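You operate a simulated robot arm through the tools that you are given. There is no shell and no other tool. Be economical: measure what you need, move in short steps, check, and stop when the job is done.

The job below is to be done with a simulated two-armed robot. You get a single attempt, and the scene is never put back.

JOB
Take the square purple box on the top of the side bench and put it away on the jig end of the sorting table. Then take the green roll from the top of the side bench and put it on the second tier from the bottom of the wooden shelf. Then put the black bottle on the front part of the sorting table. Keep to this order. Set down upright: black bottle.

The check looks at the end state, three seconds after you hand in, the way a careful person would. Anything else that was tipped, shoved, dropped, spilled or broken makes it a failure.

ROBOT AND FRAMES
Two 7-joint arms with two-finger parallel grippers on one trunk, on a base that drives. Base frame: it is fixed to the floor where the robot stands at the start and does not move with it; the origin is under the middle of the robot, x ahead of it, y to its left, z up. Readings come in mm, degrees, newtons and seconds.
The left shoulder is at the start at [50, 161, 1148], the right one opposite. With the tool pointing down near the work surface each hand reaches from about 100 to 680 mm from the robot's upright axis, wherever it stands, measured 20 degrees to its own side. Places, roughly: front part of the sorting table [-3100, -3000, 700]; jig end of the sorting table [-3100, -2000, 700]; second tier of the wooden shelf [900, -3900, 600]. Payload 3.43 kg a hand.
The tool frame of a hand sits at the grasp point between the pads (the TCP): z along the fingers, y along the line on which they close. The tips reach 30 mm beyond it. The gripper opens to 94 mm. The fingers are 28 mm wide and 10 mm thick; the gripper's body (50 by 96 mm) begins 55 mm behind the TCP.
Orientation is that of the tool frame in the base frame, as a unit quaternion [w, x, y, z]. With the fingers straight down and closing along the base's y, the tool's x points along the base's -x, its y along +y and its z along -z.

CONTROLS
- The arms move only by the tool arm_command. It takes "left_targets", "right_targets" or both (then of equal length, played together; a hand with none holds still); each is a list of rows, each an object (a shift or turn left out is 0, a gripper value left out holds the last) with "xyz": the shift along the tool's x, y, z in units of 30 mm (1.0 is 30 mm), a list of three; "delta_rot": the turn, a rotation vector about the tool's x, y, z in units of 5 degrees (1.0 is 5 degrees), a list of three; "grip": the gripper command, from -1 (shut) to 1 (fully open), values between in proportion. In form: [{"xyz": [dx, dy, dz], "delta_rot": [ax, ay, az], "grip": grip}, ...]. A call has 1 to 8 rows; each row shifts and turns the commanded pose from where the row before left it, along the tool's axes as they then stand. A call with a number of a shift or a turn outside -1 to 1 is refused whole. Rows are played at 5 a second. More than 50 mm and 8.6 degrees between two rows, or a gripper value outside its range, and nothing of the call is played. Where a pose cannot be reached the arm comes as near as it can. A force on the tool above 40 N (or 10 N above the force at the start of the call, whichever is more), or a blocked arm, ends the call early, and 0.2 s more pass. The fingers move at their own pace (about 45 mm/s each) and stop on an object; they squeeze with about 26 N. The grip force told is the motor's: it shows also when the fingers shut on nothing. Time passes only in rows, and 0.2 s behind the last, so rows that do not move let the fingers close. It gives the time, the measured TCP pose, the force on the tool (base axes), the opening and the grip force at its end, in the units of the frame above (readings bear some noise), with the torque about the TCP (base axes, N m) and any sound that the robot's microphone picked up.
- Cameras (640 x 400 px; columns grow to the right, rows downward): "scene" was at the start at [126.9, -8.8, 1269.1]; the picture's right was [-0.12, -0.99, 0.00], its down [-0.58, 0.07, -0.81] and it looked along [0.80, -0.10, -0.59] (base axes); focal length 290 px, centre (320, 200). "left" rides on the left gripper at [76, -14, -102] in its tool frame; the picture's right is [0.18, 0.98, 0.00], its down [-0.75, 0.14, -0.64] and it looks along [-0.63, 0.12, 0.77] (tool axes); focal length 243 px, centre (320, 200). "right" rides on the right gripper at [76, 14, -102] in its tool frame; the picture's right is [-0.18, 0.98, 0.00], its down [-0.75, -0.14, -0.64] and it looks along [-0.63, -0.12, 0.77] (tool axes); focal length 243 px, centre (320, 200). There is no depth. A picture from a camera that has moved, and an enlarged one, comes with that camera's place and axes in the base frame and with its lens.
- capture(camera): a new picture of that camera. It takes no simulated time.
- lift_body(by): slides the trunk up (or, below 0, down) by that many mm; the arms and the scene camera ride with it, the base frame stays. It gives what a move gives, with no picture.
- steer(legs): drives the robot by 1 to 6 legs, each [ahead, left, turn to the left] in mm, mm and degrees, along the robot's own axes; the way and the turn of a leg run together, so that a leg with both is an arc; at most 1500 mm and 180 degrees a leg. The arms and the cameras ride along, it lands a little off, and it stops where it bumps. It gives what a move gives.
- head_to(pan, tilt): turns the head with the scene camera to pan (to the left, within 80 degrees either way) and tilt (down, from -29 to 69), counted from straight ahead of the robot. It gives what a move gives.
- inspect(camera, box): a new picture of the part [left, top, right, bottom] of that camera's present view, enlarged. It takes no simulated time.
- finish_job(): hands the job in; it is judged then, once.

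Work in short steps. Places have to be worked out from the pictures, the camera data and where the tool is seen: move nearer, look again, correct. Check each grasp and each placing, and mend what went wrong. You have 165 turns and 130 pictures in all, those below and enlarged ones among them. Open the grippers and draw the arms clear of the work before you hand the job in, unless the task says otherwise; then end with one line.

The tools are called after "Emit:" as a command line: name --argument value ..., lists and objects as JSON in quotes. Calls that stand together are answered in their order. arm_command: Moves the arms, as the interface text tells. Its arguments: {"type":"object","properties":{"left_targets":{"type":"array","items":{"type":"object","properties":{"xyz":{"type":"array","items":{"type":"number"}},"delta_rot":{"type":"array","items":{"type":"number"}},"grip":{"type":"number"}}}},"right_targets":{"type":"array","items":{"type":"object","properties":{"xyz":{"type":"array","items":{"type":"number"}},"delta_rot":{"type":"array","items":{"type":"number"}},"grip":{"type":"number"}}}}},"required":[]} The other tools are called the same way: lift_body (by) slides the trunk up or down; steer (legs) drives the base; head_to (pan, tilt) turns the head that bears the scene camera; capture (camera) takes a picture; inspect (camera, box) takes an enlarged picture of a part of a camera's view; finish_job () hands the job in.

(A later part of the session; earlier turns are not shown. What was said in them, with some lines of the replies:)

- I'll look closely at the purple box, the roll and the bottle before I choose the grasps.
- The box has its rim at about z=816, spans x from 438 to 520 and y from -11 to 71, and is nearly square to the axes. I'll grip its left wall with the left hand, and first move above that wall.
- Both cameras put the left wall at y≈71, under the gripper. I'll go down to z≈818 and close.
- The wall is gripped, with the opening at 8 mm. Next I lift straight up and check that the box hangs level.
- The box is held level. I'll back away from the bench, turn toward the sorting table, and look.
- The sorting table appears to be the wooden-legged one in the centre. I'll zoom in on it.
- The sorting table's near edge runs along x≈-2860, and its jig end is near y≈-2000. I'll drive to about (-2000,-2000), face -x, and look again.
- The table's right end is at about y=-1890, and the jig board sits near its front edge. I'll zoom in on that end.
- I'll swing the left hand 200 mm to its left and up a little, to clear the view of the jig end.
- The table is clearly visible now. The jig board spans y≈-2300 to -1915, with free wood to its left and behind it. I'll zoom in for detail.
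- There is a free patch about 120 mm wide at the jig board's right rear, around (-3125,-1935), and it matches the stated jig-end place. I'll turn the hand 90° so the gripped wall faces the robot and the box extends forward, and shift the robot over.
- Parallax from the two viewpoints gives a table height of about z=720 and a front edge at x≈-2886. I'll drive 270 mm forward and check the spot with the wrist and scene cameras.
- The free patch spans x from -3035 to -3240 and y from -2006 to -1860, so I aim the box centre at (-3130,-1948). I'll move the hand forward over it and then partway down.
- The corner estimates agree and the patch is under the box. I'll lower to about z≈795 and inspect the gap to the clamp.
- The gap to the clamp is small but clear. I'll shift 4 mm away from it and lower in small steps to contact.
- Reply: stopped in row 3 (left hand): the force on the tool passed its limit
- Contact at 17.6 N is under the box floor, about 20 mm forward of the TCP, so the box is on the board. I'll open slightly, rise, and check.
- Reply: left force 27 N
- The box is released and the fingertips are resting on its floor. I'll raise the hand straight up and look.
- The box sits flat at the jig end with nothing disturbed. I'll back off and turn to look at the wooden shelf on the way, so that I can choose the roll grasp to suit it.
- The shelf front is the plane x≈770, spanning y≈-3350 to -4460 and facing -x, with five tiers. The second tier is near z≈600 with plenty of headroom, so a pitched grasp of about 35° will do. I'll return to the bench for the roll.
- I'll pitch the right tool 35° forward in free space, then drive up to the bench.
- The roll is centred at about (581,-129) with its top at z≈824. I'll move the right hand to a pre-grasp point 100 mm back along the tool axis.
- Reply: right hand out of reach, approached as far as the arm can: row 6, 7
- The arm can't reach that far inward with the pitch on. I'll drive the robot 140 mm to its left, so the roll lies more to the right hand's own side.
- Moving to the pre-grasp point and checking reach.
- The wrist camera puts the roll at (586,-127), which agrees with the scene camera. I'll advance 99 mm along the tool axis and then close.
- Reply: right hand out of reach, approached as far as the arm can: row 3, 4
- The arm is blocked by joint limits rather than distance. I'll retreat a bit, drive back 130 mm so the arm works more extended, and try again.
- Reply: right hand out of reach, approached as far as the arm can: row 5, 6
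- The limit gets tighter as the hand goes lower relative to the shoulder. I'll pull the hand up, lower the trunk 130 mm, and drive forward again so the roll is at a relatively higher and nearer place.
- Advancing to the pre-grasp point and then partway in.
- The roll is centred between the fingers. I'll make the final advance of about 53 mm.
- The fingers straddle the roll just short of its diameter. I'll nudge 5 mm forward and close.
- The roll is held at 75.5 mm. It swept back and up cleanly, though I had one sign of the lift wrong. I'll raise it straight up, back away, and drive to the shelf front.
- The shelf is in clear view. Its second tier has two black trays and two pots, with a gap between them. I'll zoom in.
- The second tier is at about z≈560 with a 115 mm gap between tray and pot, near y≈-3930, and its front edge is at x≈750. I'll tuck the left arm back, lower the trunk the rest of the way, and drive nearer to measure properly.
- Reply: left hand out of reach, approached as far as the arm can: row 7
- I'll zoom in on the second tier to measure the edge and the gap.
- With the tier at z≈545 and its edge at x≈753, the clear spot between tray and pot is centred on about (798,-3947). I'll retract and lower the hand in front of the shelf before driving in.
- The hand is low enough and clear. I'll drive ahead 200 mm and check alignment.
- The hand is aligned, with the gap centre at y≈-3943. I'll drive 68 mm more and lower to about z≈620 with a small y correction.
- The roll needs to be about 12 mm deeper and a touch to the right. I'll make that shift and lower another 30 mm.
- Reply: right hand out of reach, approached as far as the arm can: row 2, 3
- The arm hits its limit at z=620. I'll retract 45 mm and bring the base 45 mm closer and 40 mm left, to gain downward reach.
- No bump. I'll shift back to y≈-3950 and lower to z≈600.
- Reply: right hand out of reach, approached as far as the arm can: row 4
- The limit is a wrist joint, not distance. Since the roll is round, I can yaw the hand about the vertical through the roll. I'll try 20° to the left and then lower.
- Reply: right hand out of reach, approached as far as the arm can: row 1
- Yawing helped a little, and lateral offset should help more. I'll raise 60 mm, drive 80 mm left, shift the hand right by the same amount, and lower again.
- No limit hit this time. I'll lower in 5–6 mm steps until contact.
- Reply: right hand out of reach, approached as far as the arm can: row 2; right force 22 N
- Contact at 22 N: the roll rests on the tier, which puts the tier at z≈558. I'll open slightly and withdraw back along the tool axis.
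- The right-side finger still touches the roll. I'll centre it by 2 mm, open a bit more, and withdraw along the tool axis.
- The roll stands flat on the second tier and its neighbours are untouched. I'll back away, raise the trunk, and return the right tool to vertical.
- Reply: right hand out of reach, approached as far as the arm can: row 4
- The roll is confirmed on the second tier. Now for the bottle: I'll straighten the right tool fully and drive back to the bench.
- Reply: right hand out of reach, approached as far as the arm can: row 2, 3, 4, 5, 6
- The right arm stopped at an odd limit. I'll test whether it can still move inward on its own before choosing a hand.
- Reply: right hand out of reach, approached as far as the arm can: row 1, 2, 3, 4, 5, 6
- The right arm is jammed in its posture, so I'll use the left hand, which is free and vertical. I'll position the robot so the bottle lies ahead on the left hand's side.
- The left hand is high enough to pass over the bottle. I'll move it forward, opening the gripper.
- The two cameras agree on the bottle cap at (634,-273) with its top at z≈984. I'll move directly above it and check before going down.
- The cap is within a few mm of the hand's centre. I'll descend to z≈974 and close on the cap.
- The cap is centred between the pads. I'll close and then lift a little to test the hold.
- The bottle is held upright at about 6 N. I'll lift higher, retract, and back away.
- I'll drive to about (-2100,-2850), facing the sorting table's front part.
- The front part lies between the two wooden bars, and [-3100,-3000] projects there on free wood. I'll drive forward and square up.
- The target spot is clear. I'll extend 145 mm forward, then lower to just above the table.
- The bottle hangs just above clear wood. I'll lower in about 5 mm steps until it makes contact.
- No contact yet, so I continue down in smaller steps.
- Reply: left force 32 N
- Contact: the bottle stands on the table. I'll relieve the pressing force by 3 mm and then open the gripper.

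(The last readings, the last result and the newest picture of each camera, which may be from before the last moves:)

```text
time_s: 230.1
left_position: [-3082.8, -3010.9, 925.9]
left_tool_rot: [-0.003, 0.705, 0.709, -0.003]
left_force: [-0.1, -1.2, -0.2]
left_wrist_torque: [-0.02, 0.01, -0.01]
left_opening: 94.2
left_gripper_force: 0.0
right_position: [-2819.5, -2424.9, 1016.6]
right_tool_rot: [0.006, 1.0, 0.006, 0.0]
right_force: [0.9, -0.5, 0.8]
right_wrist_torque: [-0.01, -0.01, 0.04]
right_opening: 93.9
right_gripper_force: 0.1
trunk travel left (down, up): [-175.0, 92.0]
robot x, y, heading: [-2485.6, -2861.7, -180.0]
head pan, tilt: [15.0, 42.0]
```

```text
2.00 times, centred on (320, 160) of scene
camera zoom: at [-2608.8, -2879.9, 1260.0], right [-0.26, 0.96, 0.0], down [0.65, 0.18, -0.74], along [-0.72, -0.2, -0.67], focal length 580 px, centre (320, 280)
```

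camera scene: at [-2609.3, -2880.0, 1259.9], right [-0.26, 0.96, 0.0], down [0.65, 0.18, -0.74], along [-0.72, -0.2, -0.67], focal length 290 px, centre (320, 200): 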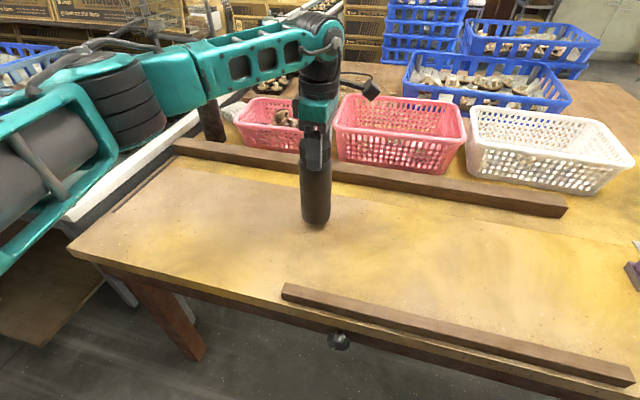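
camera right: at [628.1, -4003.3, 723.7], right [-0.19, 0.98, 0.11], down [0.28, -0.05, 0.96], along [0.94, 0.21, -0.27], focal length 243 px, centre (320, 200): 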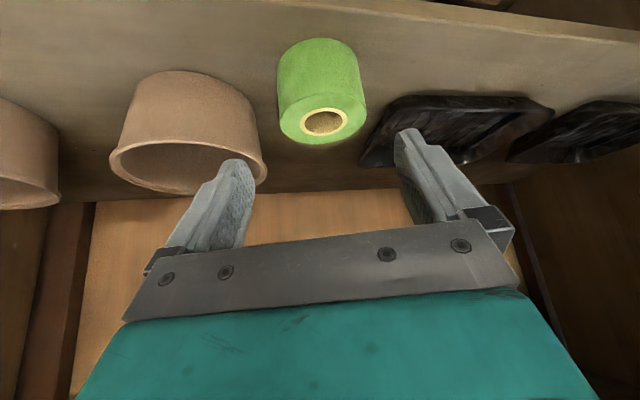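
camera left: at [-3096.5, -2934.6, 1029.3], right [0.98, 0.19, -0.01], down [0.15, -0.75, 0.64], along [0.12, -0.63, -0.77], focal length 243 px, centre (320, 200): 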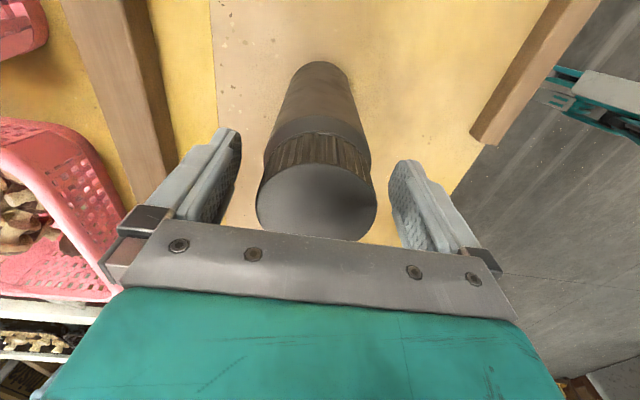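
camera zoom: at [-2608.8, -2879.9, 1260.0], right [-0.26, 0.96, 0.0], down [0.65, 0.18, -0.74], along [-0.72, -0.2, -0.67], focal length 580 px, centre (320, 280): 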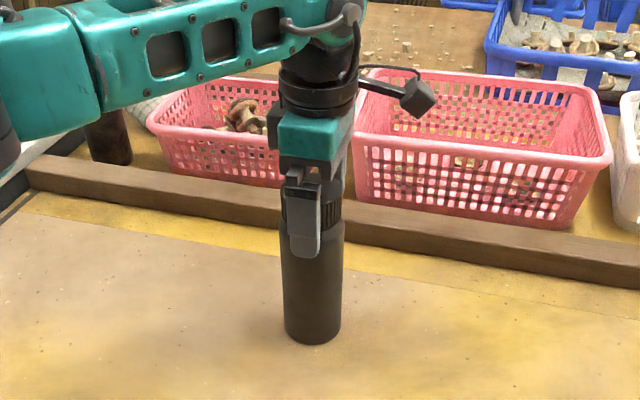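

The bottle stands free and upright with clearance on both sides. I'll raise the hand straight up, then draw it back.

Emit:
arm_command --left_targets '[{"xyz": [0, 0, -0.5]}, {"xyz": [0, 0, -0.8]}, {"xyz": [0, 0, -0.9]}, {"xyz": [0, 0, -0.9]}, {"xyz": [0, 0, -0.9]}, {"xyz": [0, 0, -0.9]}, {"xyz": [0, 0, -0.9]}]'

Emit:
arm_command --left_targets '[{"xyz": [0, 0.9, 0]}, {"xyz": [0, 0.9, 0]}, {"xyz": [0, 0.9, 0]}, {"xyz": [0, 0.9, 0]}, {"xyz": [0, 0.9, 0]}, {"xyz": [0, 0.9, 0]}, {"xyz": [0, 0.9, 0]}]'

Emit:
steer --legs '[[-500, 0, 0]]'

Emit:
head_to --pan 0 --tilt 25

Emit:
capture --camera "scene"

```text
time_s: 231.7
left_position: [-3081.3, -3012.0, 1101.6]
left_tool_rot: [-0.003, 0.705, 0.709, -0.003]
left_force: [-0.6, -0.3, -0.1]
left_wrist_torque: [-0.01, 0.0, -0.01]
left_opening: 93.9
left_gripper_force: 0.0
right_position: [-2819.0, -2424.5, 1016.3]
right_tool_rot: [0.006, 1.0, 0.005, -0.001]
right_force: [0.9, -0.4, 0.1]
right_wrist_torque: [-0.01, 0.0, -0.03]
right_opening: 94.0
right_gripper_force: 0.0
trunk travel left (down, up): [-175.0, 92.0]
robot x, y, heading: [-2486.1, -2860.9, -179.8]
head pan, tilt: [15.0, 42.0]
```

```text
time_s: 233.3
left_position: [-2892.8, -3011.4, 1101.2]
left_tool_rot: [-0.002, 0.705, 0.71, -0.003]
left_force: [0.7, 0.3, 0.6]
left_wrist_torque: [-0.03, 0.01, -0.02]
left_opening: 93.9
left_gripper_force: 0.0
right_position: [-2819.3, -2425.4, 1016.7]
right_tool_rot: [0.007, 1.0, 0.004, -0.001]
right_force: [-0.7, -0.1, 0.1]
right_wrist_torque: [-0.02, -0.04, 0.03]
right_opening: 94.1
right_gripper_force: 0.1
trunk travel left (down, up): [-175.0, 92.0]
robot x, y, heading: [-2489.0, -2858.6, -179.6]
head pan, tilt: [15.0, 42.0]
```

```text
time_s: 236.2
left_position: [-2399.0, -3008.8, 1101.0]
left_tool_rot: [-0.002, 0.703, 0.711, -0.002]
left_force: [-0.4, 0.3, -0.2]
left_wrist_torque: [0.02, 0.02, 0.0]
left_opening: 94.0
left_gripper_force: 0.0
right_position: [-2327.5, -2423.6, 1017.8]
right_tool_rot: [0.007, 1.0, 0.006, -0.001]
right_force: [0.4, -0.5, -0.5]
right_wrist_torque: [0.03, 0.04, 0.03]
right_opening: 93.8
right_gripper_force: 0.0
trunk travel left (down, up): [-175.0, 92.0]
robot x, y, heading: [-1998.3, -2852.5, -179.7]
head pan, tilt: [15.0, 42.0]
```

```text
time_s: 237.0
left_position: [-2399.8, -3010.2, 1100.1]
left_tool_rot: [-0.003, 0.703, 0.711, -0.003]
left_force: [0.1, 0.4, 0.0]
left_wrist_torque: [0.01, 0.01, 0.0]
left_opening: 93.6
left_gripper_force: 0.0
right_position: [-2328.6, -2423.7, 1016.6]
right_tool_rot: [0.006, 1.0, 0.006, 0.0]
right_force: [0.1, -0.1, 0.4]
right_wrist_torque: [0.01, 0.0, -0.05]
right_opening: 93.8
right_gripper_force: 0.1
trunk travel left (down, up): [-175.0, 92.0]
robot x, y, heading: [-1995.8, -2854.1, -179.7]
head pan, tilt: [0.0, 25.0]
```

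```text
53 pictures are left
camera scene: at [-2127.7, -2855.9, 1286.2], right [-0.01, 1.0, 0.0], down [0.42, 0.0, -0.91], along [-0.91, -0.01, -0.42], focal length 290 px, centre (320, 200)
```

scene: 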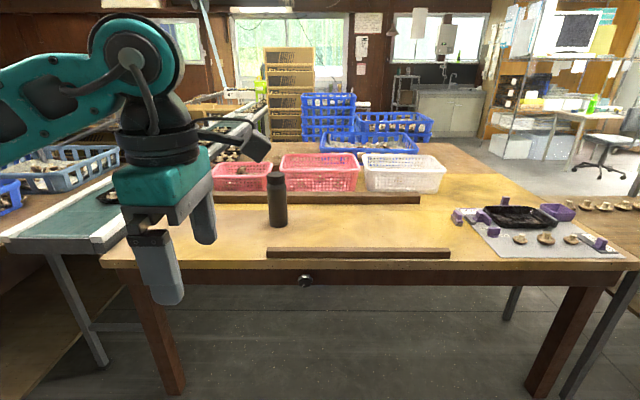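

The bottle stands upright on the front part, the purple box sits at the jig end, and the roll is on the second tier. Both grippers are open and the arms are clear of the work, so I'm handing in.

Emit:
finish_job

```text
The job is handed in.
```

The job is handed in: the purple box is at the jig end of the sorting table, the green roll is on the second tier of the wooden shelf, and the black bottle stands upright on the front part of the sorting table. They were done in that order, and I saw nothing else disturbed.
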